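You operate a simulated robot arm through the tools that you are given. There is no shell and no other tool.

Carry out the task below with a simulated robot arm. There is one attempt and no reset: what you move stays moved.

TASK
Dry pot 3 to leather-hard in the drying cabinet drawer, on low heat with the vent half open.
Fine: shut the drawer before you switch on, switch off afterwards and leave the pot inside, uncracked. Set down upright: what you pick out. Where these are worked on the way, their far stop is far enough and under half their travel is too little: drying cabinet drawer.

The check looks at the end state, three seconds after you hand in, the way a careful person would. Anything else that was tipped, shoved, dropped, spilled or broken makes it a failure.

THE ROBOT
A 6-joint arm with a two-finger gripper, fixed in place. Base frame: the origin is at the foot of the arm, x ahead of it, y to its left, z up. Readings come in m, rad, newtons and seconds.
It reaches about 1.298 m from its shoulder. Its first joint turns from -2.601 to 2.601 rad. Payload 1.57 kg.
Tool frame: the origin (TCP) lies between the finger pads and is the grasp point; the fingertips stand 0.021 m ahead of it; z points along the fingers, y is the line along which they close. The gripper opens to 0.07 m. The gripper's body begins 0.05 m behind the TCP.
Orientation is that of the tool frame in the base frame, as a unit quaternion [w, x, y, z]. With the fingers straight down and closing along the base's y, the tool's x points along the base's -x, its y along +y and its z along -z.

THE INTERFACE
- The arm moves only by the tool step_arm. Its argument "motion" is a list of rows, each an object of numbers (a shift or turn left out is 0, a gripper value left out holds the last): "x", "y", "z": the shift along the base's x, y, z in units of 25 mm (1.0 is 25 mm); "ax", "ay", "az": the turn, a rotation vector about the base's x, y, z in units of 8 degrees (1.0 is 8 degrees); "hand": the gripper command, from -1 (shut) to 1 (fully open), values between in proportion. In form: [{"x": .., "y": .., "z": .., "ax": .., "ay": .., "az": .., "hand": ..}, ...]. A call has 1 to 20 rows; each row shifts and turns the commanded pose from where the row before left it. A call with a number of a shift or a turn outside -1 to 1 is refused whole. A row lasts 0.2 s, in which the tool goes at most 0.05 m and 0.15 rad; a call with a longer step from one row to the next is refused whole, and so is a gripper value outside its range. Where a pose cannot be reached the arm comes as near as it can. A force on the tool above 40 N (or 10 N above the force at the start of the call, whichever is more), or a blocked arm, ends the call early, and 0.2 s more pass. Each finger halts on what it meets, pressing with about 30 N; the grip force reading is that of the motor and also rises with nothing between the fingers. The clock runs only during rows and for 0.2 s after the last one: add rows that do not move to give the fingers time. The reply holds the time, the measured pose of the TCP, the force on the tool along the base axes, the opening and the grip force, in the units named above and with some noise, with the torque about the TCP (base axes, N m) and any sound that the robot's microphone picked up.
- Cameras (640 x 400 px; columns grow to the right, rows downward): "scene" is fixed at [0.0645, -0.4887, 1.3684]; the picture's right is [0.03, -1.00, 0.00], its down [-0.69, -0.02, -0.73] and it looks along [0.73, 0.02, -0.69] (base axes); focal length 310 px, centre (320, 200). "wrist" rides on the gripper at [0.079, 0.004, -0.081] in the tool frame; the picture's right is [-0.05, 1.00, 0.00], its down [-0.67, -0.04, -0.74] and it looks along [-0.74, -0.04, 0.67] (tool axes); focal length 256 px, centre (320, 200). There is no depth. A picture from a camera that has moved, and an enlarged one, comes with that camera's place and axes in the base frame and with its lens. The place of the scene camera against the robot may be out by one fixed shift of up to 0.025 m in any direction.
- capture(camera): a new picture of that camera. The clock stands still meanwhile.
- slide_trunk(by): slides the trunk up (or, below 0, down) by that many m; the arm rides with it, the base frame stays. It gives what a move gives, with no picture.
- zoom(camera, box): a new picture of the part [left, top, right, bottom] of that camera's present view, enlarged. The clock stands still meanwhile.
- sign_off(): hands the job in; it is judged then, once.

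Places have to be worked out from the pictures, the camera data and where the tool is seen. Open the gripper and draw the arm clear of the work before you hand the job in, unless the task says otherwise.

The tools are called after "Request:" as a command line: name --argument value ..., lists and objects as JSON in quotes. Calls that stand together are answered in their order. step_arm: Moves the arm, as the interface text tells. Its arguments: {"type":"object","properties":{"motion":{"type":"array"}},"required":["motion"]} The other tools are called the same way: slide_trunk (by) slides the trunk up or down; capture (camera) takes a picture; zoom (camera, box) takes an enlarged picture of a part of a camera's view; sign_off () hands the job in.

At the start:

```text
time_s: 0.0
ee_pos: [0.6678, -0.3989, 1.0567]
tool_rot: [0.0, 0.0, 1.0, 0.0]
force: [-0.9, -0.2, -0.4]
wrist_torque: [-0.01, 0.0, 0.04]
width: 0.07
grasp_force: 0.0
trunk travel left (down, up): [-0.738, 0.232]
```

scene: 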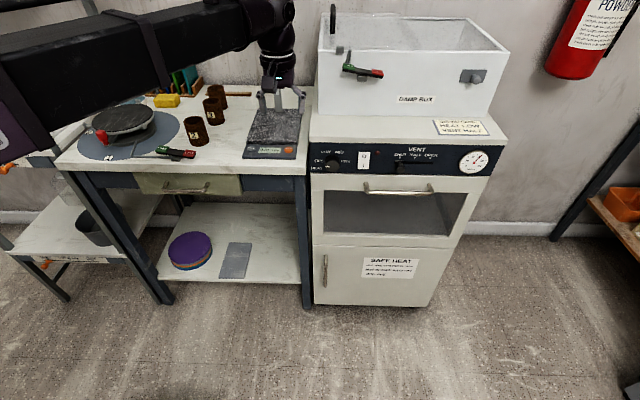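
wrist: 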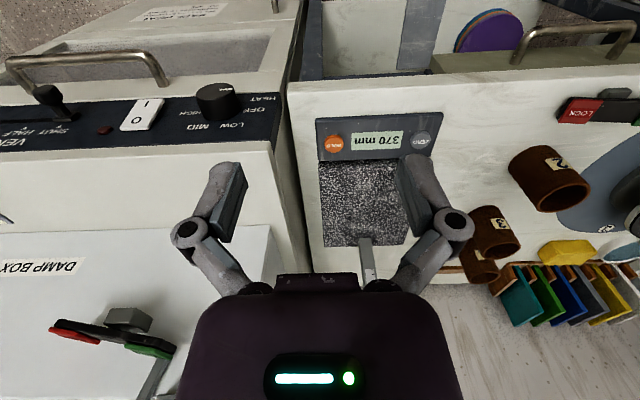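

I start by looking closely at the scene: the cabinet panel, the pots, and the notes.

Request:
zoom --camera "scene" --box '[300, 130, 500, 255]'

Request:
zoom --camera "scene" --box '[140, 70, 320, 180]'

Request:
zoom --camera "scene" --box '[300, 0, 520, 140]'

Request:
zoom --camera "wrist" --box '[440, 100, 640, 300]'

Request:
zoom --camera "wrist" --box '[0, 40, 300, 200]'

Request:
zoom --camera "scene" --box '[300, 230, 480, 310]'

Request:
zoom --camera "scene" --box '[425, 110, 495, 180]'

```text
3.20 times, centred on (400, 192) of scene
camera zoom: at [0.0645, -0.4887, 1.3684], right [0.03, -1.0, 0.0], down [-0.69, -0.02, -0.73], along [0.73, 0.02, -0.69], focal length 993 px, centre (64, 224)
```

zoom: 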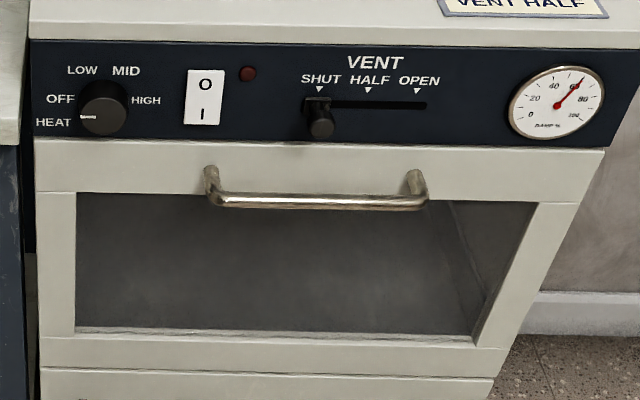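

```text
3.56 times, centred on (230, 125) of scene
camera zoom: at [0.0645, -0.4887, 1.3684], right [0.03, -1.0, 0.0], down [-0.69, -0.02, -0.73], along [0.73, 0.02, -0.69], focal length 1104 px, centre (640, 467)
```

zoom: 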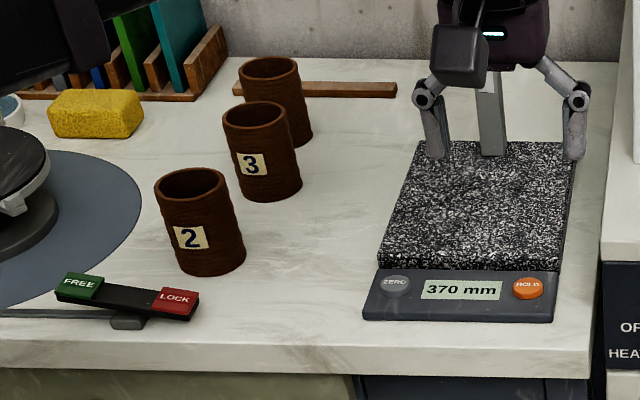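

```text
2.86 times, centred on (410, 70) of scene
camera zoom: at [0.0645, -0.4887, 1.3684], right [0.03, -1.0, 0.0], down [-0.69, -0.02, -0.73], along [0.73, 0.02, -0.69], focal length 887 px, centre (63, 571)
```

zoom: 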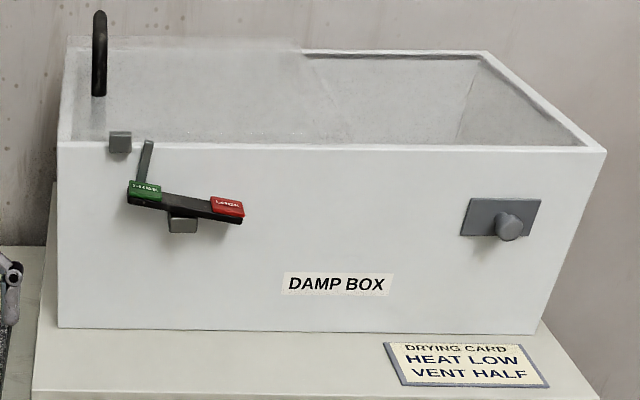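

```text
2.00 times, centred on (540, 200) of wrist
camera zoom: at [0.5887, -0.3942, 1.1376], right [0.05, 1.0, 0.0], down [0.67, -0.04, 0.74], along [0.74, -0.04, -0.67], focal length 512 px, centre (-120, 200)
```

zoom: 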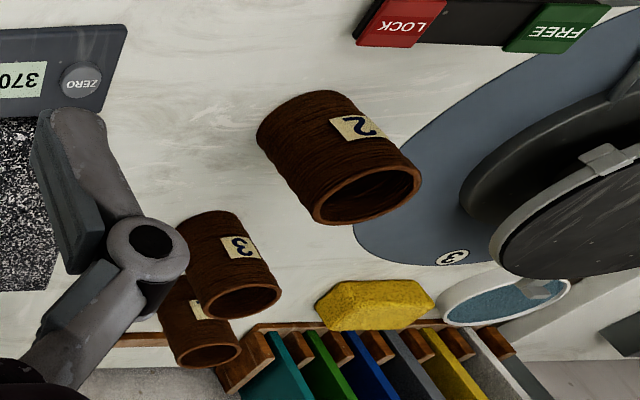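

```text
2.13 times, centred on (150, 120) of wrist
camera zoom: at [0.5887, -0.3942, 1.1376], right [0.05, 1.0, 0.0], down [0.67, -0.04, 0.74], along [0.74, -0.04, -0.67], focal length 546 px, centre (683, 371)
```

zoom: 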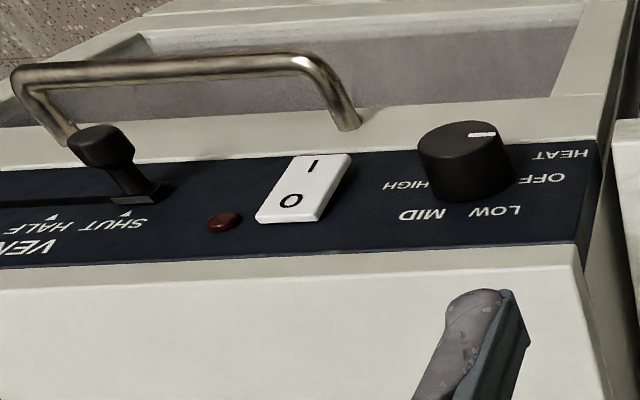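

```text
3.56 times, centred on (390, 270) of scene
camera zoom: at [0.0645, -0.4887, 1.3684], right [0.03, -1.0, 0.0], down [-0.69, -0.02, -0.73], along [0.73, 0.02, -0.69], focal length 1104 px, centre (71, -49)
```

zoom: 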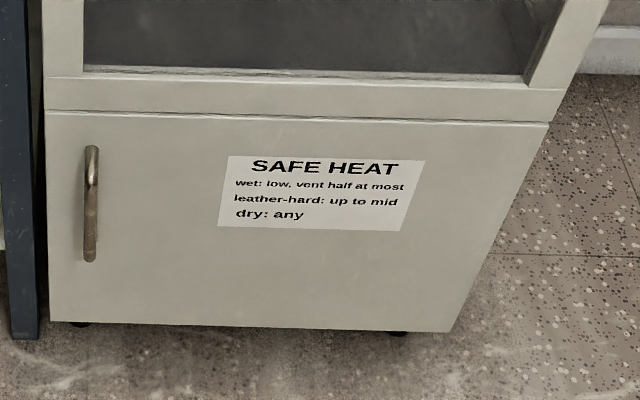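

```text
5.71 times, centred on (460, 145) of scene
camera zoom: at [0.0645, -0.4887, 1.3684], right [0.03, -1.0, 0.0], down [-0.69, -0.02, -0.73], along [0.73, 0.02, -0.69], focal length 1774 px, centre (-480, 514)
```

zoom: 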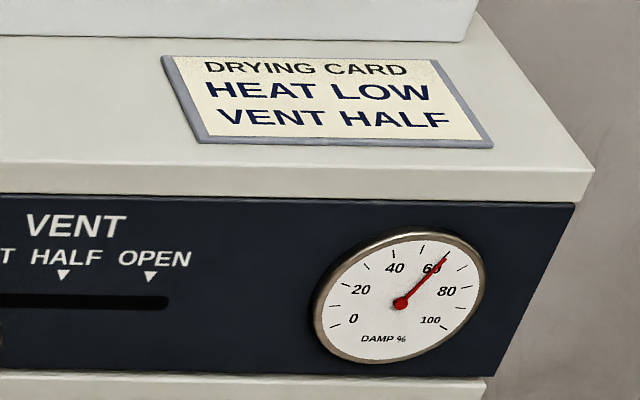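

Looking for any more labels (shelf tags, wheel tag, bottom shelf).

Request:
zoom --camera "scene" --box '[0, 80, 220, 220]'

Request:
zoom --camera "scene" --box '[0, 180, 280, 310]'

Request:
zoom --camera "scene" --box '[520, 0, 640, 260]'

Request:
zoom --camera "scene" --box '[440, 130, 500, 180]'

Request:
zoom --camera "wrist" --box '[0, 0, 300, 80]'

Request:
zoom --camera "wrist" --box '[470, 180, 550, 290]'

```text
2.86 times, centred on (110, 150) of scene
camera zoom: at [0.0645, -0.4887, 1.3684], right [0.03, -1.0, 0.0], down [-0.69, -0.02, -0.73], along [0.73, 0.02, -0.69], focal length 887 px, centre (920, 343)
```

zoom: 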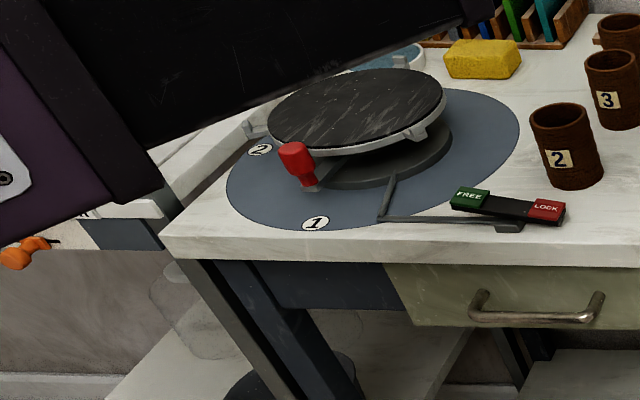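

```text
2.29 times, centred on (140, 245) of scene
camera zoom: at [0.0645, -0.4887, 1.3684], right [0.03, -1.0, 0.0], down [-0.69, -0.02, -0.73], along [0.73, 0.02, -0.69], focal length 709 px, centre (731, 97)
```

zoom: 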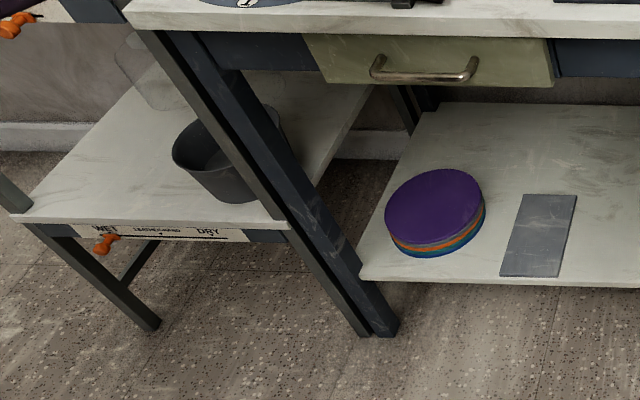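

```text
1.54 times, centred on (580, 130) of scene
camera zoom: at [0.0645, -0.4887, 1.3684], right [0.03, -1.0, 0.0], down [-0.69, -0.02, -0.73], along [0.73, 0.02, -0.69], focal length 478 px, centre (-80, 308)
```

zoom: 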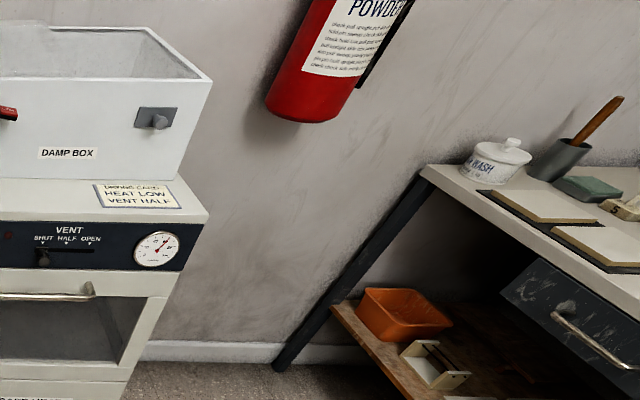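

```text
8.00 times, centred on (470, 155) of scene
camera zoom: at [0.0645, -0.4887, 1.3684], right [0.03, -1.0, 0.0], down [-0.69, -0.02, -0.73], along [0.73, 0.02, -0.69], focal length 2483 px, centre (-880, 560)
```

zoom: 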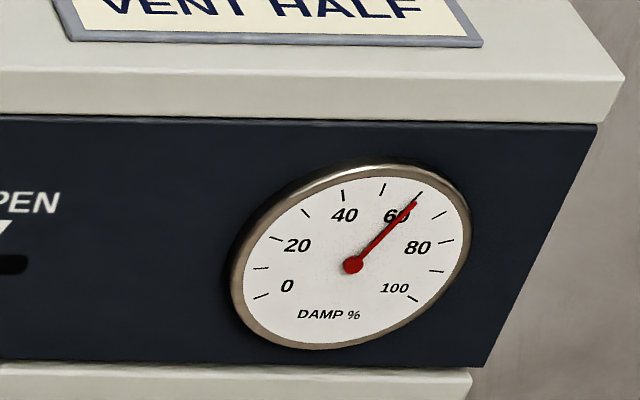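

```text
2.13 times, centred on (150, 40) of wrist
camera zoom: at [0.5887, -0.3942, 1.1376], right [0.05, 1.0, 0.0], down [0.67, -0.04, 0.74], along [0.74, -0.04, -0.67], focal length 546 px, centre (683, 541)
```

zoom: 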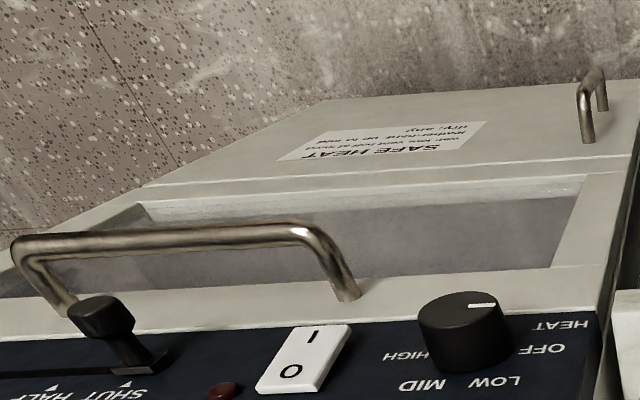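

```text
3.64 times, centred on (510, 235) of wrist
camera zoom: at [0.5887, -0.3942, 1.1376], right [0.05, 1.0, 0.0], down [0.67, -0.04, 0.74], along [0.74, -0.04, -0.67], focal length 931 px, centre (-371, 73)
```

zoom: 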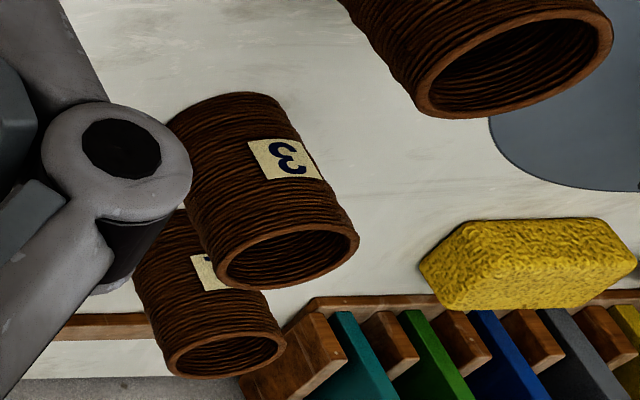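

There's a WET / LEATHER-HARD / DRY strip on the left shelf; I zoom on it to see whether it gives a dampness scale.

Request:
zoom --camera "scene" --box '[20, 240, 130, 300]'

Request:
zoom --camera "scene" --box '[0, 120, 100, 200]'

Request:
zoom --camera "scene" --box '[195, 75, 255, 125]'

Request:
zoom --camera "scene" --box '[300, 140, 380, 190]'

```text
5.82 times, centred on (75, 270) of scene
camera zoom: at [0.0645, -0.4887, 1.3684], right [0.03, -1.0, 0.0], down [-0.69, -0.02, -0.73], along [0.73, 0.02, -0.69], focal length 1806 px, centre (1746, -207)
```

zoom: 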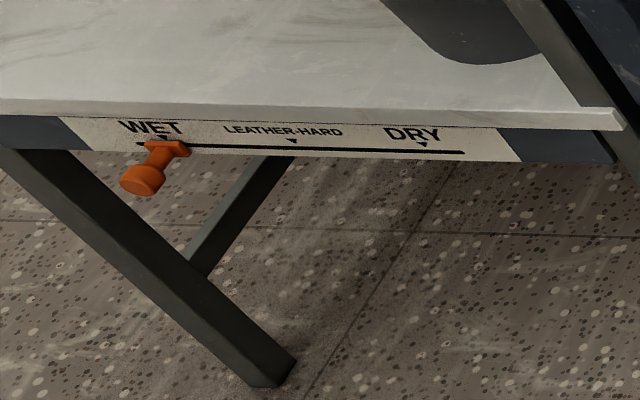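

```text
5.00 times, centred on (50, 160) of scene
camera zoom: at [0.0645, -0.4887, 1.3684], right [0.03, -1.0, 0.0], down [-0.69, -0.02, -0.73], along [0.73, 0.02, -0.69], focal length 1552 px, centre (1670, 400)
```

zoom: 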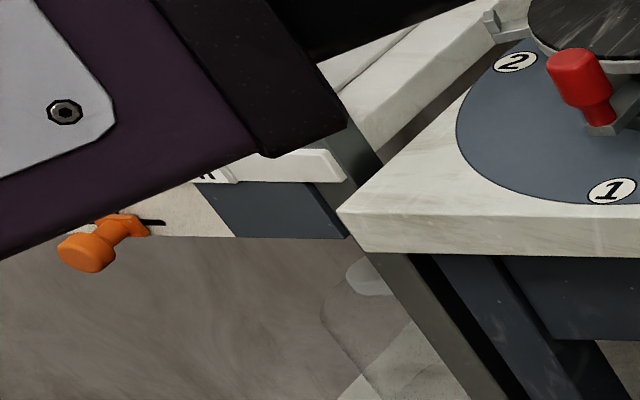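

```text
8.00 times, centred on (225, 100) of scene
camera zoom: at [0.0645, -0.4887, 1.3684], right [0.03, -1.0, 0.0], down [-0.69, -0.02, -0.73], along [0.73, 0.02, -0.69], focal length 2483 px, centre (1080, 1000)
```

zoom: 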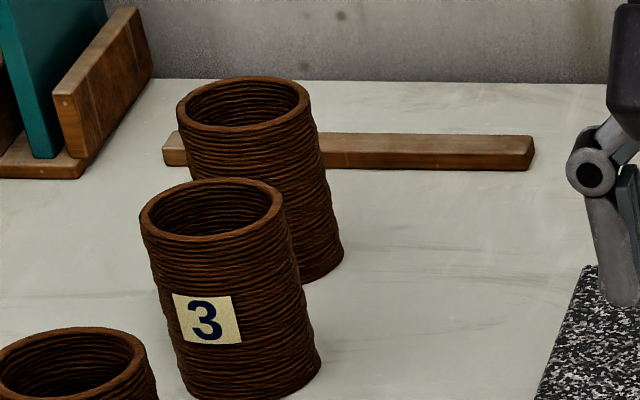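

```text
8.00 times, centred on (340, 165) of scene
camera zoom: at [0.0645, -0.4887, 1.3684], right [0.03, -1.0, 0.0], down [-0.69, -0.02, -0.73], along [0.73, 0.02, -0.69], focal length 2483 px, centre (160, 480)
```

zoom: 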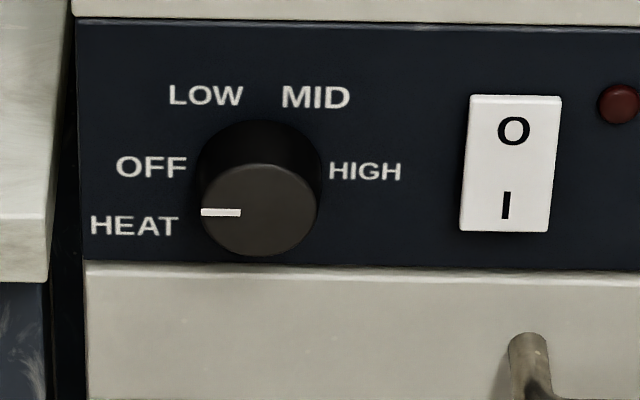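

Pots 1, 2 and 3 stand on the bench, the cabinet drawer is shut, heat is OFF, vent is SHUT and the switch is on O. I draw the arm back and to the right, so the wrist camera looks squarely at the cabinet front.

Request:
step_arm --motion '[{"x": -1, "hand": 1}, {"x": -1}, {"x": -1}, {"x": -1, "y": -1}, {"x": -1, "y": -1}, {"x": -1, "y": -1}, {"x": -1, "y": -1}, {"x": -1, "y": -1}, {"x": -1, "y": -1}, {"x": -1, "y": -1}, {"y": -1}, {"y": -1}, {"y": -1}]'

Request:
capture --camera "wrist"

Request:
capture --camera "scene"

```text
time_s: 2.8
ee_pos: [0.4215, -0.6502, 1.0571]
tool_rot: [0.0, 0.0, 1.0, 0.0]
force: [-0.4, 1.6, -0.6]
wrist_torque: [0.01, 0.0, -0.03]
width: 0.0699
grasp_force: 0.0
trunk travel left (down, up): [-0.738, 0.232]
```

```text
taken
camera wrist: at [0.3401, -0.645, 1.1374], right [0.05, 1.0, 0.0], down [0.67, -0.04, 0.74], along [0.74, -0.04, -0.67], focal length 256 px, centre (320, 200)
```

wrist: 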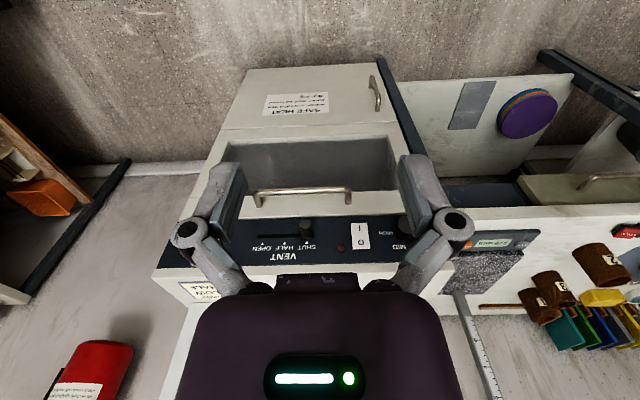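

```text
taken
```

scene: 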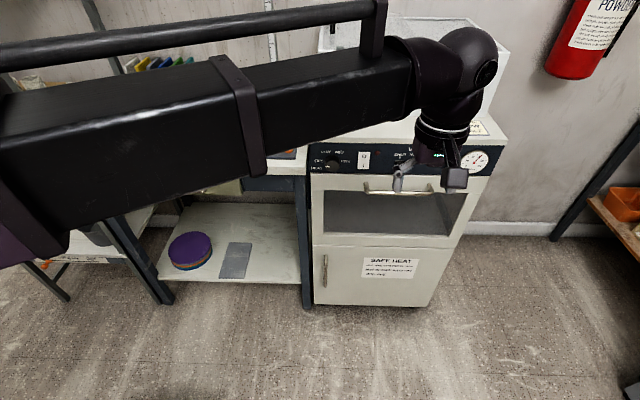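

I zoom in on this wrist view to triangulate the pots, handle and panel parts against the first view.

Request:
zoom --camera "wrist" --box '[500, 220, 640, 350]'

Request:
zoom --camera "wrist" --box '[220, 120, 420, 280]'

Request:
zoom --camera "wrist" --box '[150, 50, 470, 300]'

```text
3.08 times, centred on (570, 285) of wrist
camera zoom: at [0.3401, -0.645, 1.1374], right [0.05, 1.0, 0.0], down [0.67, -0.04, 0.74], along [0.74, -0.04, -0.67], focal length 788 px, centre (-449, -62)
```

zoom: 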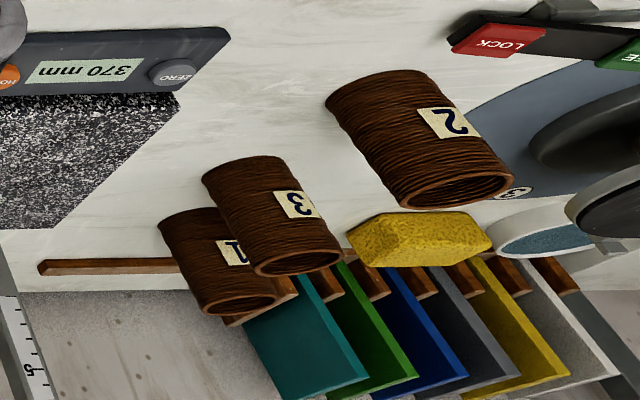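

```text
2.50 times, centred on (320, 200) of wrist
camera zoom: at [0.3401, -0.645, 1.1374], right [0.05, 1.0, 0.0], down [0.67, -0.04, 0.74], along [0.74, -0.04, -0.67], focal length 640 px, centre (320, 200)
```

zoom: 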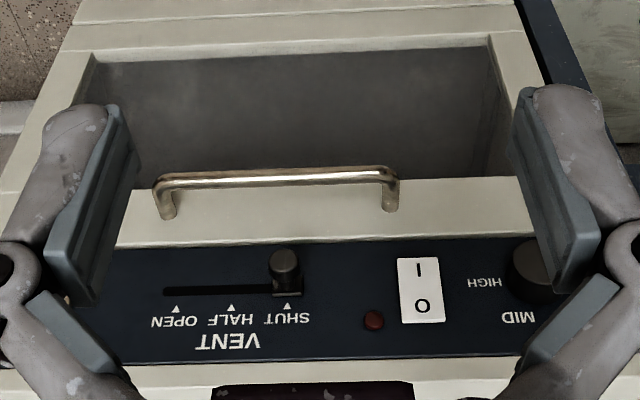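

```text
1.60 times, centred on (310, 175) of wrist
camera zoom: at [0.3401, -0.645, 1.1374], right [0.05, 1.0, 0.0], down [0.67, -0.04, 0.74], along [0.74, -0.04, -0.67], focal length 410 px, centre (336, 240)
```

zoom: 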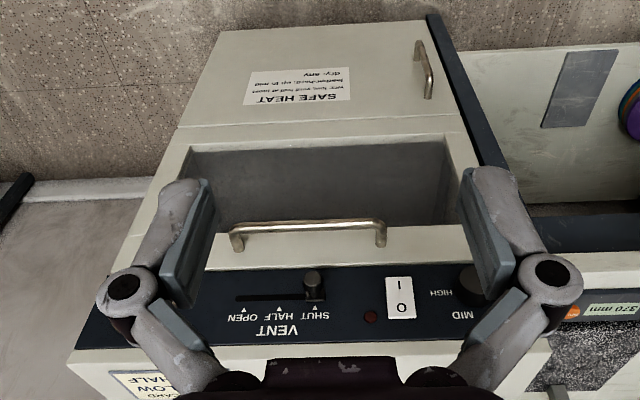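

From the two wrist views: the drawer handle bar runs from y≈-0.61 to -0.79 at x≈0.695, z≈0.79, with the panel at x≈0.73. The rocker is at y≈-0.596 and the vent lever at y≈-0.69. I yaw the hand -90° so the fingers will later close vertically around the handle.

Request:
step_arm --motion '[{"az": -0.9375}, {"az": -0.9375}, {"az": -0.9375}, {"az": -0.9375}, {"az": -0.9375}, {"az": -0.9375}, {"az": -0.9375}, {"az": -0.9375}, {"az": -0.9375}, {"az": -0.9375}, {"az": -0.9375}, {"az": -0.9375}]'

```text
time_s: 5.4
ee_pos: [0.4198, -0.6501, 1.0569]
tool_rot: [0.0, 0.707, 0.707, 0.0]
force: [0.0, -0.6, -0.4]
wrist_torque: [0.03, 0.05, 0.03]
width: 0.0698
grasp_force: 0.2
trunk travel left (down, up): [-0.738, 0.232]
```

Yaw done. Now I pitch the hand forward to horizontal in place.

Request:
step_arm --motion '[{"ay": -0.9375}, {"ay": -0.9375}, {"ay": -0.9375}, {"ay": -0.9375}, {"ay": -0.9375}, {"ay": -0.9375}, {"ay": -0.9375}, {"ay": -0.9375}, {"ay": -0.9375}, {"ay": -0.9375}, {"ay": -0.9375}, {"ay": -0.9375}]'

Request:
capture --camera "scene"

Request:
capture --camera "wrist"

```text
time_s: 8.0
ee_pos: [0.418, -0.6484, 1.243]
tool_rot: [0.5, 0.5, 0.501, 0.5]
force: [-0.2, 0.4, -0.1]
wrist_torque: [-0.01, -0.02, -0.02]
width: 0.07
grasp_force: 0.1
out of reach, approached as far as the arm can: row 2, 3, 4, 5, 6, 7, 8, 9, 10, 11, 12
trunk travel left (down, up): [-0.738, 0.232]
```

```text
taken
```

scene: 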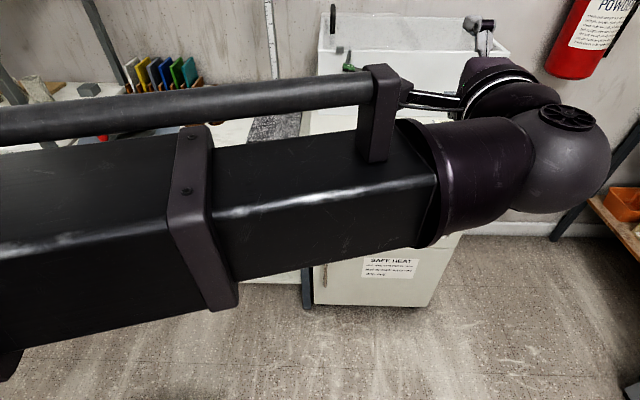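

```text
taken
camera wrist: at [0.3366, -0.569, 1.2467], right [0.0, -0.05, 1.0], down [-0.75, -0.67, -0.03], along [0.67, -0.74, -0.04], focal length 256 px, centre (320, 200)
```

wrist: 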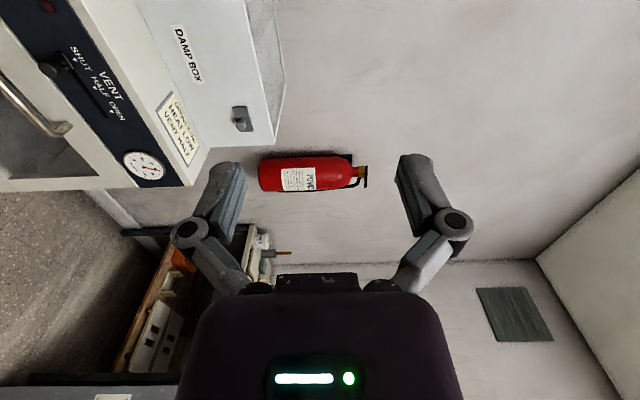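

The hand is horizontal, but the arm could not hold the height, and the TCP rose to z=1.243. Everything in front of the furniture (x<0.7) is free, so I lower the trunk to bring the horizontal hand down to the handle.

Request:
slide_trunk --by -0.3

Request:
capture --camera "scene"

Request:
capture --camera "wrist"

```text
time_s: 11.0
ee_pos: [0.4188, -0.6493, 0.9427]
tool_rot: [0.499, 0.501, 0.501, 0.499]
force: [0.0, 0.1, 0.7]
wrist_torque: [0.02, -0.02, 0.03]
width: 0.0699
grasp_force: 0.0
trunk travel left (down, up): [-0.438, 0.532]
```

```text
taken
```

scene: 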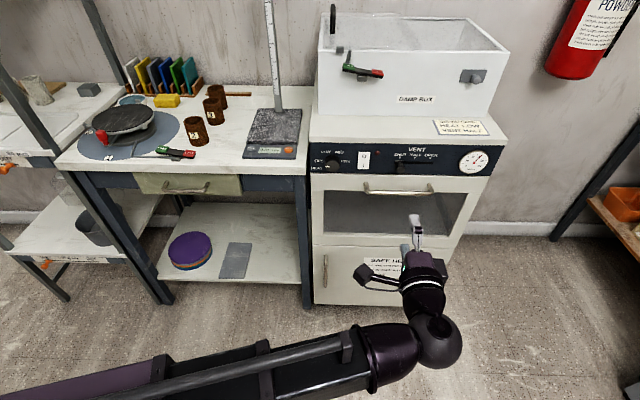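

```text
taken
camera wrist: at [0.3368, -0.569, 0.9466], right [0.0, -0.05, 1.0], down [-0.74, -0.67, -0.03], along [0.67, -0.74, -0.04], focal length 256 px, centre (320, 200)
```

wrist: 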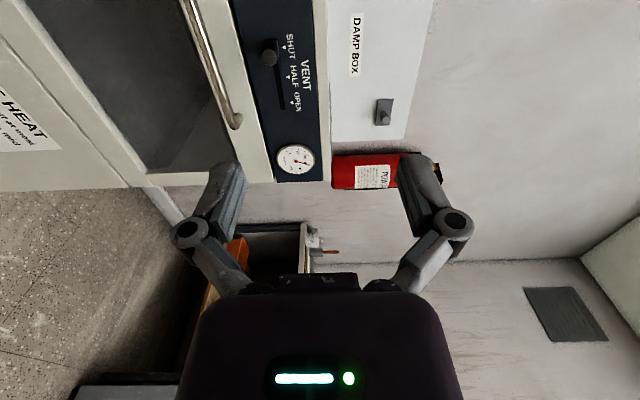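

Now the hand is horizontal at z≈0.943. I lower the trunk another 0.15 to handle height, still well clear of the cabinet at x=0.42.

Request:
slide_trunk --by -0.152

Request:
capture --camera "wrist"

Request:
capture --camera "scene"

```text
time_s: 12.8
ee_pos: [0.4187, -0.6486, 0.7899]
tool_rot: [0.499, 0.501, 0.501, 0.499]
force: [-0.3, -0.1, -0.5]
wrist_torque: [0.0, 0.01, 0.0]
width: 0.07
grasp_force: 0.0
trunk travel left (down, up): [-0.286, 0.684]
```

```text
taken
camera wrist: at [0.3368, -0.569, 0.7946], right [0.0, -0.05, 1.0], down [-0.74, -0.67, -0.03], along [0.67, -0.74, -0.04], focal length 256 px, centre (320, 200)
```

wrist: 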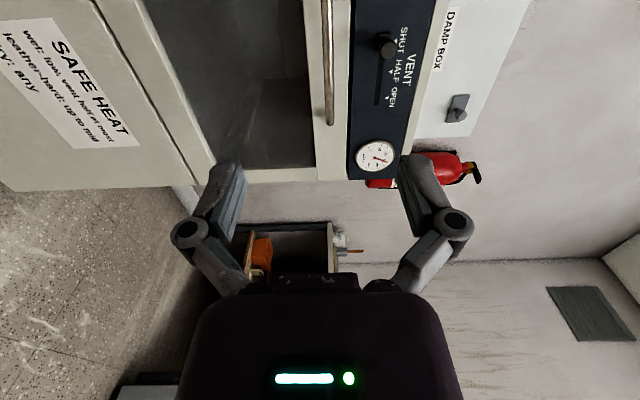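

```text
taken
```

scene: 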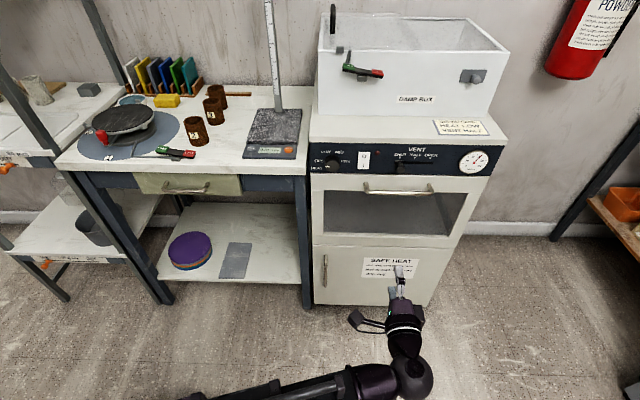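

The bar lies at about z≈0.796 and the open fingers straddle that height. I shift to y≈-0.70 and approach to x≈0.62 for a closer look.

Request:
step_arm --motion '[{"y": -1, "z": 0.2}, {"y": -1}, {"x": 1}, {"x": 1}, {"x": 1}, {"x": 1}, {"x": 1}, {"x": 1}, {"x": 1}, {"x": 1}]'

Request:
capture --camera "wrist"

Request:
zoom --camera "scene" --box '[300, 130, 500, 255]'

```text
time_s: 15.0
ee_pos: [0.6182, -0.6994, 0.7904]
tool_rot: [0.499, 0.5, 0.5, 0.5]
force: [-0.4, 0.0, -1.1]
wrist_torque: [-0.01, -0.01, -0.01]
width: 0.0699
grasp_force: 0.0
out of reach, approached as far as the arm can: row 1
trunk travel left (down, up): [-0.286, 0.684]
```

```text
taken
camera wrist: at [0.5367, -0.6187, 0.7947], right [0.0, -0.05, 1.0], down [-0.75, -0.67, -0.03], along [0.67, -0.74, -0.04], focal length 256 px, centre (320, 200)
```

wrist: 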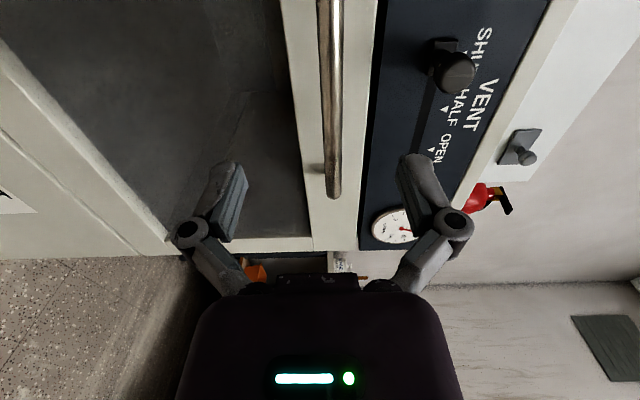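

```text
3.20 times, centred on (400, 192) of scene
camera zoom: at [0.0645, -0.4887, 1.3684], right [0.03, -1.0, 0.0], down [-0.69, -0.02, -0.73], along [0.73, 0.02, -0.69], focal length 993 px, centre (64, 224)
```

zoom: 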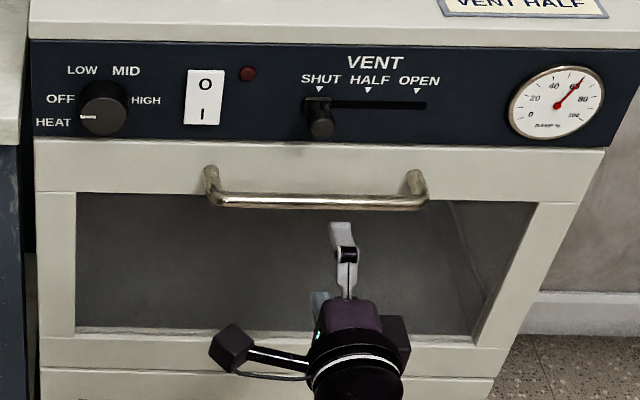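

The bar is about 7 mm above the TCP at x≈0.69. I raise slightly, move in 72 mm, then close on the bar.

Request:
step_arm --motion '[{"z": 0.28}, {"x": 0.96}, {"x": 0.96}, {"x": 0.96}, {}]'

Request:
capture --camera "wrist"

```text
time_s: 16.2
ee_pos: [0.6914, -0.6995, 0.7909]
tool_rot: [0.499, 0.501, 0.5, 0.5]
force: [0.2, 0.5, 0.3]
wrist_torque: [-0.01, -0.01, 0.01]
width: 0.0696
grasp_force: 0.0
out of reach, approached as far as the arm can: row 1
trunk travel left (down, up): [-0.286, 0.684]
```

```text
taken
camera wrist: at [0.6086, -0.6195, 0.7945], right [0.0, -0.05, 1.0], down [-0.75, -0.67, -0.03], along [0.67, -0.74, -0.04], focal length 256 px, centre (320, 200)
```

wrist: 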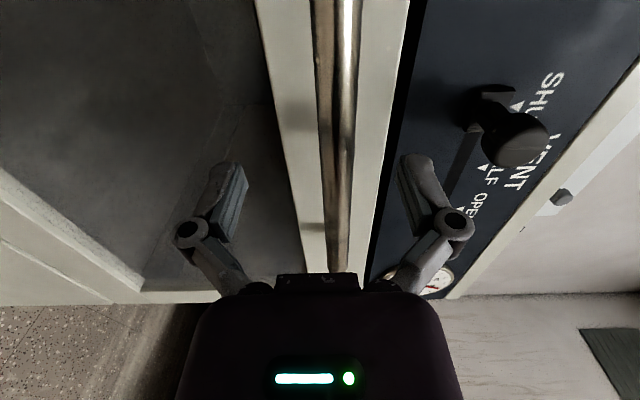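

The bar runs between the fingers, slightly above centre. I close gently on it.

Request:
step_arm --motion '[{"hand": -0.2}, {"hand": -0.6}, {"hand": -1}, {"hand": -1}, {"hand": -1}]'

Request:
capture --camera "wrist"

```text
time_s: 17.0
ee_pos: [0.6887, -0.6994, 0.798]
tool_rot: [0.503, 0.498, 0.493, 0.506]
force: [1.8, -0.5, 40.1]
wrist_torque: [-0.18, -0.2, 0.15]
width: 0.013
grasp_force: 30.1
trunk travel left (down, up): [-0.286, 0.684]
stopped in row 4: the force on the tool passed its limit at 49 N (the readings are from after the stop); the commanded pose is now the measured one
```

```text
taken
camera wrist: at [0.607, -0.6192, 0.8011], right [-0.02, -0.06, 1.0], down [-0.75, -0.66, -0.05], along [0.67, -0.75, -0.03], focal length 256 px, centre (320, 200)
```

wrist: 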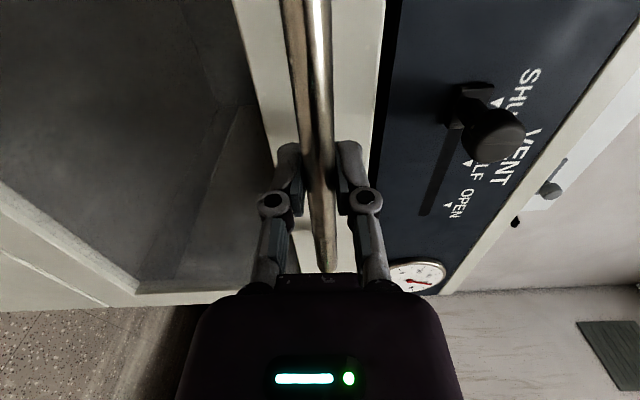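

The bar is gripped (13 mm), and the hand was drawn up to z=0.798 as it centred. I pull the drawer toward the robot in small steps first.

Request:
step_arm --motion '[{}, {"x": -0.3}, {"x": -0.5}, {"x": -0.5}]'

```text
time_s: 18.0
ee_pos: [0.654, -0.7007, 0.7968]
tool_rot: [0.504, 0.499, 0.492, 0.505]
force: [-2.0, -11.6, 47.8]
wrist_torque: [-0.13, -0.22, 0.44]
width: 0.013
grasp_force: 32.2
trunk travel left (down, up): [-0.286, 0.684]
```

The drawer moves (x 0.689→0.654). The tool presses down on the bar at about 48 N, so I raise the trunk a few mm to relieve it.

Request:
slide_trunk --by 0.006

```text
time_s: 18.5
ee_pos: [0.6575, -0.7003, 0.7982]
tool_rot: [0.501, 0.501, 0.496, 0.502]
force: [-2.0, -0.5, 4.9]
wrist_torque: [-0.16, -0.05, -0.93]
width: 0.0129
grasp_force: 31.7
trunk travel left (down, up): [-0.292, 0.678]
```

The vertical force has dropped to 5 N. I continue pulling.

Request:
step_arm --motion '[{"x": -0.6}, {"x": -0.6}, {"x": -0.6}, {"x": -0.6}, {"x": -0.6}, {"x": -0.6}, {"x": -0.6}, {"x": -0.6}, {"x": -0.6}]'

Request:
capture --camera "scene"

```text
time_s: 20.5
ee_pos: [0.5221, -0.6988, 0.7976]
tool_rot: [0.5, 0.5, 0.497, 0.502]
force: [-2.3, 15.0, -4.9]
wrist_torque: [-0.13, 0.02, -0.59]
width: 0.0131
grasp_force: 32.1
trunk travel left (down, up): [-0.292, 0.678]
```

```text
taken
```

scene: 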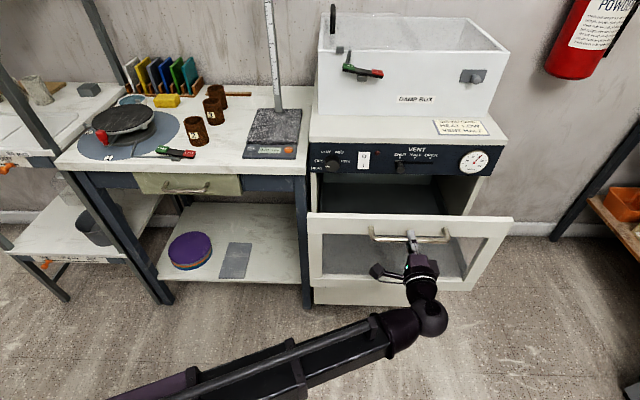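

The drawer slides open well (about 17 cm so far). I keep pulling toward its stop.

Request:
step_arm --motion '[{"x": -0.6}, {"x": -0.6}, {"x": -0.6}, {"x": -0.6}, {"x": -0.6}, {"x": -0.6}, {"x": -0.6}, {"x": -0.6}]'

Request:
capture --camera "scene"

```text
time_s: 22.3
ee_pos: [0.4031, -0.6994, 0.7981]
tool_rot: [0.5, 0.5, 0.497, 0.502]
force: [-2.1, 23.6, -16.3]
wrist_torque: [-0.1, 0.09, 0.0]
width: 0.013
grasp_force: 31.9
trunk travel left (down, up): [-0.292, 0.678]
```

```text
taken
```

scene: 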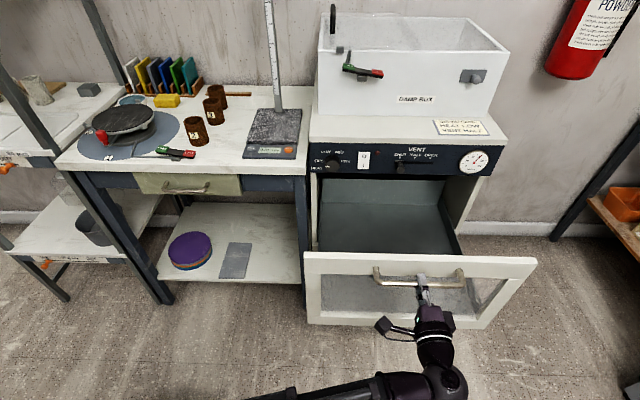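

Already about 28 cm open. A few more small pulls to see whether the stop is near.

Request:
step_arm --motion '[{"x": -0.5}, {"x": -0.5}, {"x": -0.5}, {"x": -0.5}]'

Request:
capture --camera "scene"

```text
time_s: 23.3
ee_pos: [0.3542, -0.7015, 0.7981]
tool_rot: [0.501, 0.501, 0.496, 0.502]
force: [-0.7, 12.1, -13.8]
wrist_torque: [-0.19, 0.06, 0.64]
width: 0.0131
grasp_force: 32.0
trunk travel left (down, up): [-0.292, 0.678]
```

```text
taken
```

scene: 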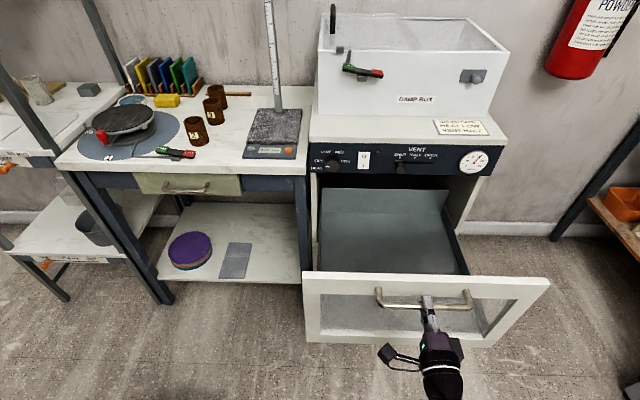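

The drawer is about 33 cm open with a clear floor inside, which is ample. I release the handle and back away.

Request:
step_arm --motion '[{"hand": 0}, {"hand": 1}, {"hand": 1}, {"hand": 1}, {"x": -0.6}, {"x": -0.8}, {"x": -0.8}, {"x": -0.8}]'

Request:
capture --camera "wrist"

Request:
capture --camera "scene"

```text
time_s: 25.1
ee_pos: [0.2763, -0.7007, 0.7977]
tool_rot: [0.5, 0.501, 0.496, 0.503]
force: [0.6, 0.0, 0.5]
wrist_torque: [-0.05, 0.02, 0.0]
width: 0.0697
grasp_force: 0.1
trunk travel left (down, up): [-0.292, 0.678]
```

```text
taken
camera wrist: at [0.1952, -0.6208, 0.802], right [-0.01, -0.06, 1.0], down [-0.75, -0.66, -0.05], along [0.67, -0.75, -0.04], focal length 256 px, centre (320, 200)
```

wrist: 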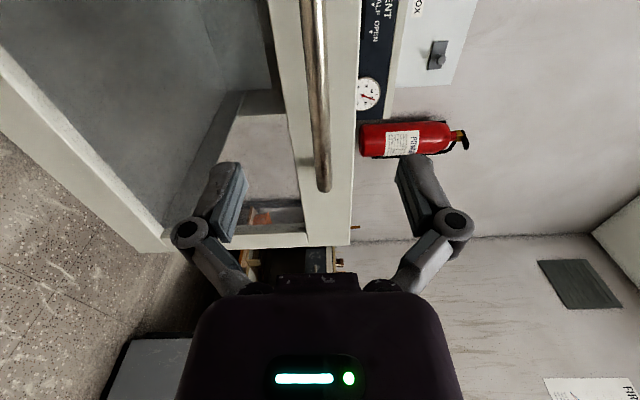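

```text
taken
```

scene: 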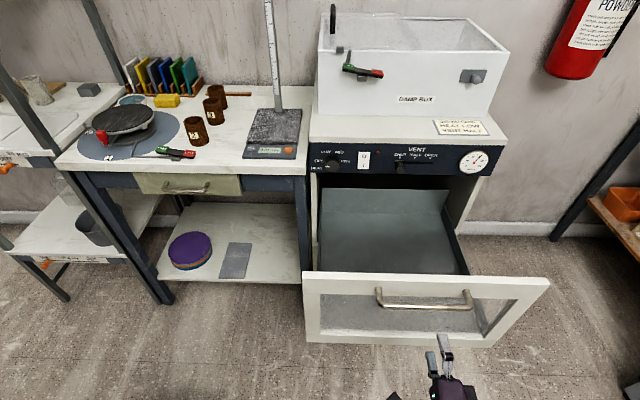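

Handle released, drawer open. Now I raise the trunk again, to work over the bench.

Request:
slide_trunk --by 0.446

```text
refused: 0.446 is not a number from -0.4 to 0.4
```

The slide is limited to 0.4 per call, so I raise by 0.4.

Request:
slide_trunk --by 0.4

Request:
capture --camera "scene"

```text
time_s: 29.0
ee_pos: [0.2774, -0.7014, 1.198]
tool_rot: [0.501, 0.5, 0.496, 0.503]
force: [-0.3, -0.7, 0.0]
wrist_torque: [0.0, -0.03, -0.04]
width: 0.0702
grasp_force: 0.0
trunk travel left (down, up): [-0.692, 0.278]
```

```text
taken
```

scene: 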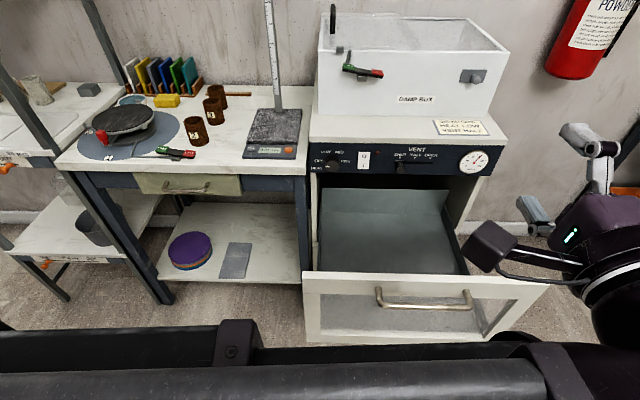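

View is clear. I pitch the hand back down while moving slightly forward.

Request:
step_arm --motion '[{"ay": 0.9375, "x": 0.5}, {"ay": 0.9375, "x": 0.5}, {"ay": 0.9375, "x": 0.5}, {"ay": 0.9375, "x": 0.5}, {"ay": 0.9375, "x": 0.5}, {"ay": 0.9375, "x": 0.5}, {"ay": 0.9375, "x": 0.5}, {"ay": 0.9375, "x": 0.5}, {"ay": 0.9375, "x": 0.5}, {"ay": 0.9375, "x": 0.5}, {"ay": 0.9375, "x": 0.5}, {"ay": 0.9375, "x": 0.5}]'

```text
time_s: 31.6
ee_pos: [0.428, -0.7013, 1.0107]
tool_rot: [0.003, 0.71, 0.704, 0.001]
force: [-0.6, 1.1, 0.1]
wrist_torque: [-0.01, -0.01, 0.03]
width: 0.0701
grasp_force: 0.1
out of reach, approached as far as the arm can: row 1, 2, 3, 4, 5, 6, 7, 8, 9, 10, 11
trunk travel left (down, up): [-0.692, 0.278]
```

Pitching down lowered the TCP by exactly the hand length, so the arm's wrist height may be set by the trunk alone. I test a small vertical arm move while undoing the yaw.

Request:
step_arm --motion '[{"z": -0.8}, {"z": -0.8}]'

```text
time_s: 32.2
ee_pos: [0.4277, -0.7009, 1.0115]
tool_rot: [0.003, 0.71, 0.704, 0.002]
force: [0.2, 0.4, -0.9]
wrist_torque: [-0.04, 0.0, 0.03]
width: 0.07
grasp_force: 0.2
out of reach, approached as far as the arm can: row 1, 2
trunk travel left (down, up): [-0.692, 0.278]
```

Confirmed: the arm moves only in its horizontal plane and the trunk sets the height. I look closely at the open drawer's interior to judge its floor level and walls before planning the placement.

Request:
zoom --camera "scene" --box '[290, 160, 560, 350]'

Request:
capture --camera "wrist"

Request:
capture --camera "scene"

```text
2.11 times, centred on (425, 255) of scene
camera zoom: at [0.0645, -0.4887, 1.3684], right [0.03, -1.0, 0.0], down [-0.69, -0.02, -0.73], along [0.73, 0.02, -0.69], focal length 653 px, centre (99, 84)
```

zoom: 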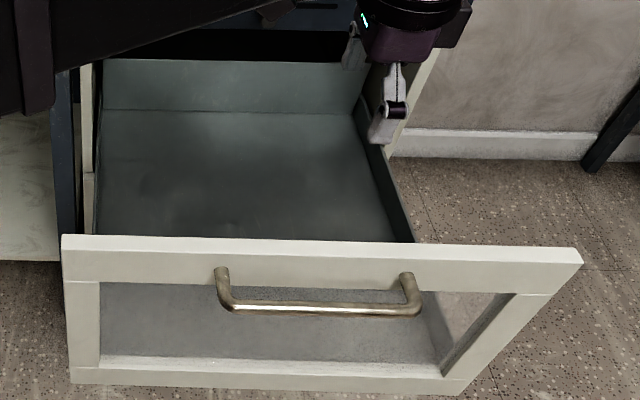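

```text
taken
camera wrist: at [0.4315, -0.62, 1.0915], right [1.0, -0.06, 0.01], down [-0.04, -0.66, 0.75], along [-0.04, -0.75, -0.67], focal length 256 px, centre (320, 200)
```

wrist: 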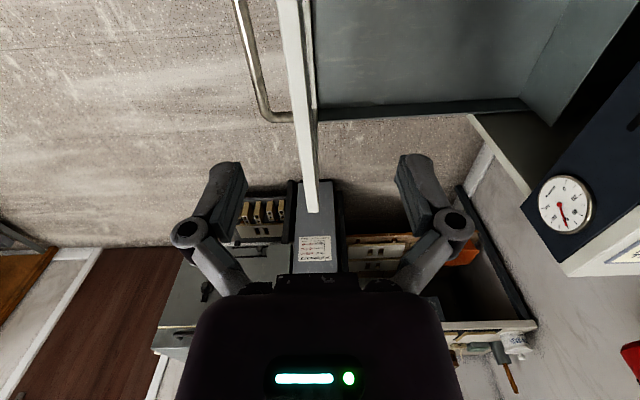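

```text
taken
```

scene: 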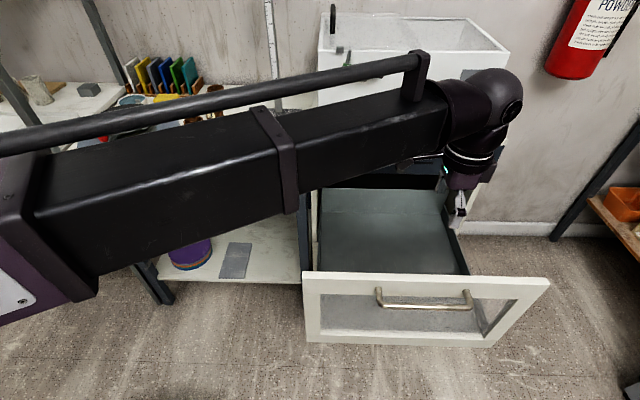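

Findings:
- The drawer floor is at z≈0.625, its side walls rise to ≈0.72, and the front panel tops out at ≈0.85.
- The arm is a radial boom, so I should place the pot near the left rear of the open drawer, around (0.64, -0.565). There the boom passes left of the front panel corner.

Now I turn the hand back to its default yaw and swing towards pot 3, keeping in front of the bench.

Request:
step_arm --motion '[{"az": 0.9375, "y": 1, "x": 0.5}, {"az": 0.9375, "y": 1, "x": 0.5}, {"az": 0.9375, "y": 1, "x": 0.5}, {"az": 0.9375, "y": 1, "x": 0.5}, {"az": 0.9375, "y": 1, "x": 0.5}, {"az": 0.9375, "y": 1, "x": 0.5}, {"az": 0.9375, "y": 1, "x": 0.5}, {"az": 0.9375, "y": 1, "x": 0.5}, {"az": 0.9375, "y": 1, "x": 0.5}, {"az": 0.9375, "y": 1, "x": 0.5}, {"az": 0.9375, "y": 1, "x": 0.5}, {"az": 0.9375, "y": 1, "x": 0.5}, {"y": 1}, {"y": 1}, {"y": 1}, {"y": 1}]'

Request:
capture --camera "wrist"

```text
time_s: 35.6
ee_pos: [0.5781, -0.2985, 1.0112]
tool_rot: [0.001, 0.003, 1.0, 0.003]
force: [0.3, 0.0, -0.4]
wrist_torque: [0.03, 0.0, 0.01]
width: 0.07
grasp_force: 0.2
trunk travel left (down, up): [-0.692, 0.278]
```

```text
taken
camera wrist: at [0.4977, -0.2935, 1.0916], right [0.06, 1.0, 0.01], down [0.66, -0.04, 0.75], along [0.75, -0.04, -0.67], focal length 256 px, centre (320, 200)
```

wrist: 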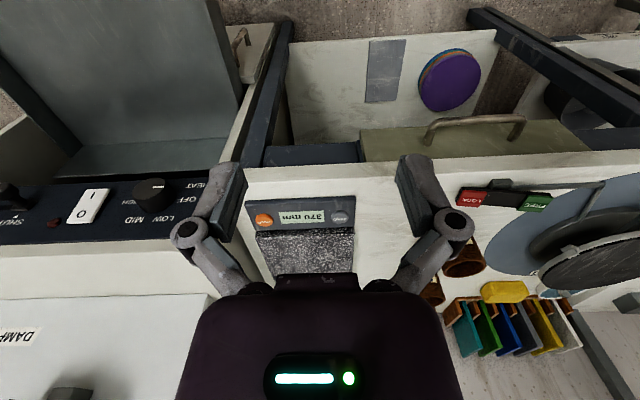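

I continue to y≈-0.12, to face the row of pots.

Request:
step_arm --motion '[{"y": 1}, {"y": 1}, {"y": 1}, {"y": 1}, {"y": 1}, {"y": 1}, {"y": 1}, {"y": 0.2}]'

Request:
capture --camera "wrist"

```text
time_s: 37.4
ee_pos: [0.5775, -0.1206, 1.0108]
tool_rot: [0.001, 0.004, 1.0, 0.004]
force: [0.3, -1.4, 0.8]
wrist_torque: [-0.01, -0.01, 0.0]
width: 0.0701
grasp_force: 0.1
trunk travel left (down, up): [-0.692, 0.278]
```

```text
taken
camera wrist: at [0.4971, -0.1158, 1.0915], right [0.06, 1.0, 0.01], down [0.66, -0.05, 0.75], along [0.75, -0.04, -0.67], focal length 256 px, centre (320, 200)
```

wrist: 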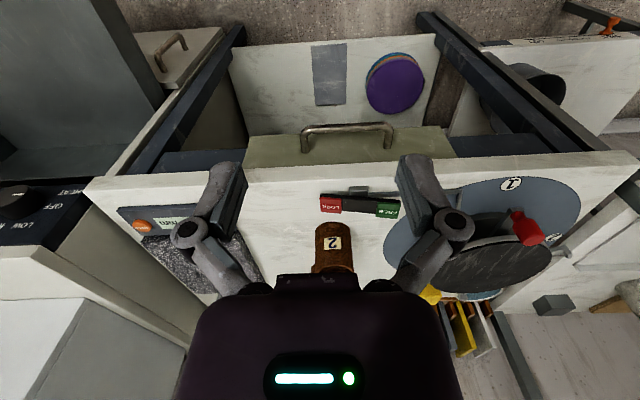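

Pot 2 is straight ahead; pot 3 hides behind the hand. I extend to x≈0.80, passing well above the pots.

Request:
step_arm --motion '[{"x": 1}, {"x": 1}, {"x": 1}, {"x": 1}, {"x": 1}, {"x": 1}, {"x": 1}, {"x": 1}, {"x": 1}]'

Request:
capture --camera "wrist"

Request:
zoom --camera "wrist" --box '[220, 60, 460, 290]'

Request:
capture --camera "scene"

```text
time_s: 39.4
ee_pos: [0.8027, -0.1217, 1.0114]
tool_rot: [0.001, 0.004, 1.0, 0.004]
force: [-1.1, 0.3, 0.3]
wrist_torque: [0.03, -0.02, 0.01]
width: 0.0701
grasp_force: 0.0
trunk travel left (down, up): [-0.692, 0.278]
```

```text
taken
camera wrist: at [0.723, -0.1158, 1.0912], right [0.06, 1.0, 0.01], down [0.66, -0.05, 0.75], along [0.74, -0.04, -0.67], focal length 256 px, centre (320, 200)
```

wrist: 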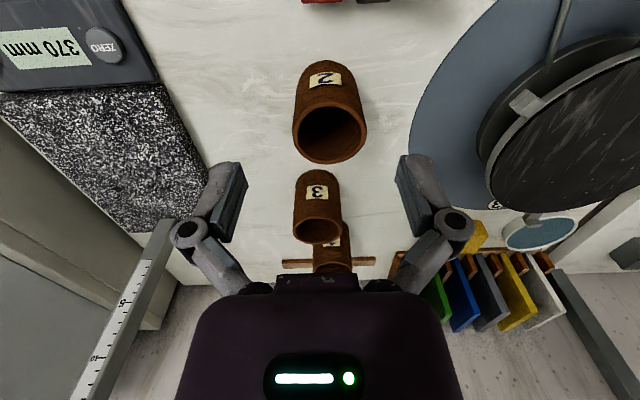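

```text
1.74 times, centred on (340, 175) of wrist
camera zoom: at [0.723, -0.1158, 1.0912], right [0.06, 1.0, 0.01], down [0.66, -0.05, 0.75], along [0.74, -0.04, -0.67], focal length 445 px, centre (285, 244)
```

zoom: 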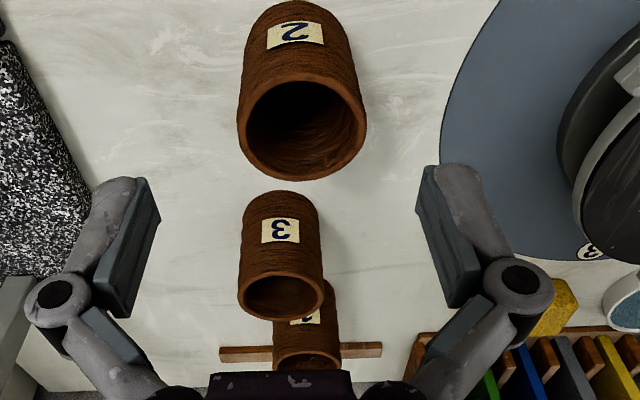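

```text
taken
```

scene: 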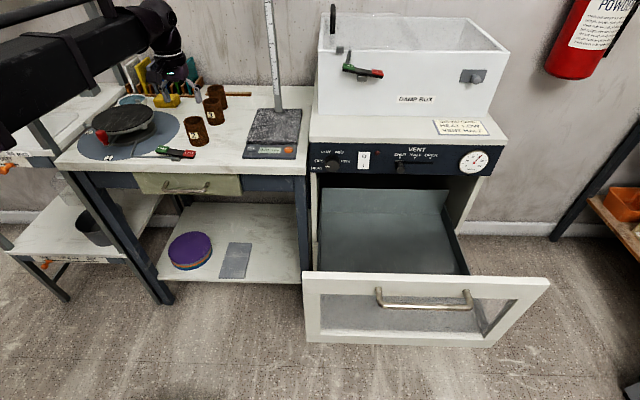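

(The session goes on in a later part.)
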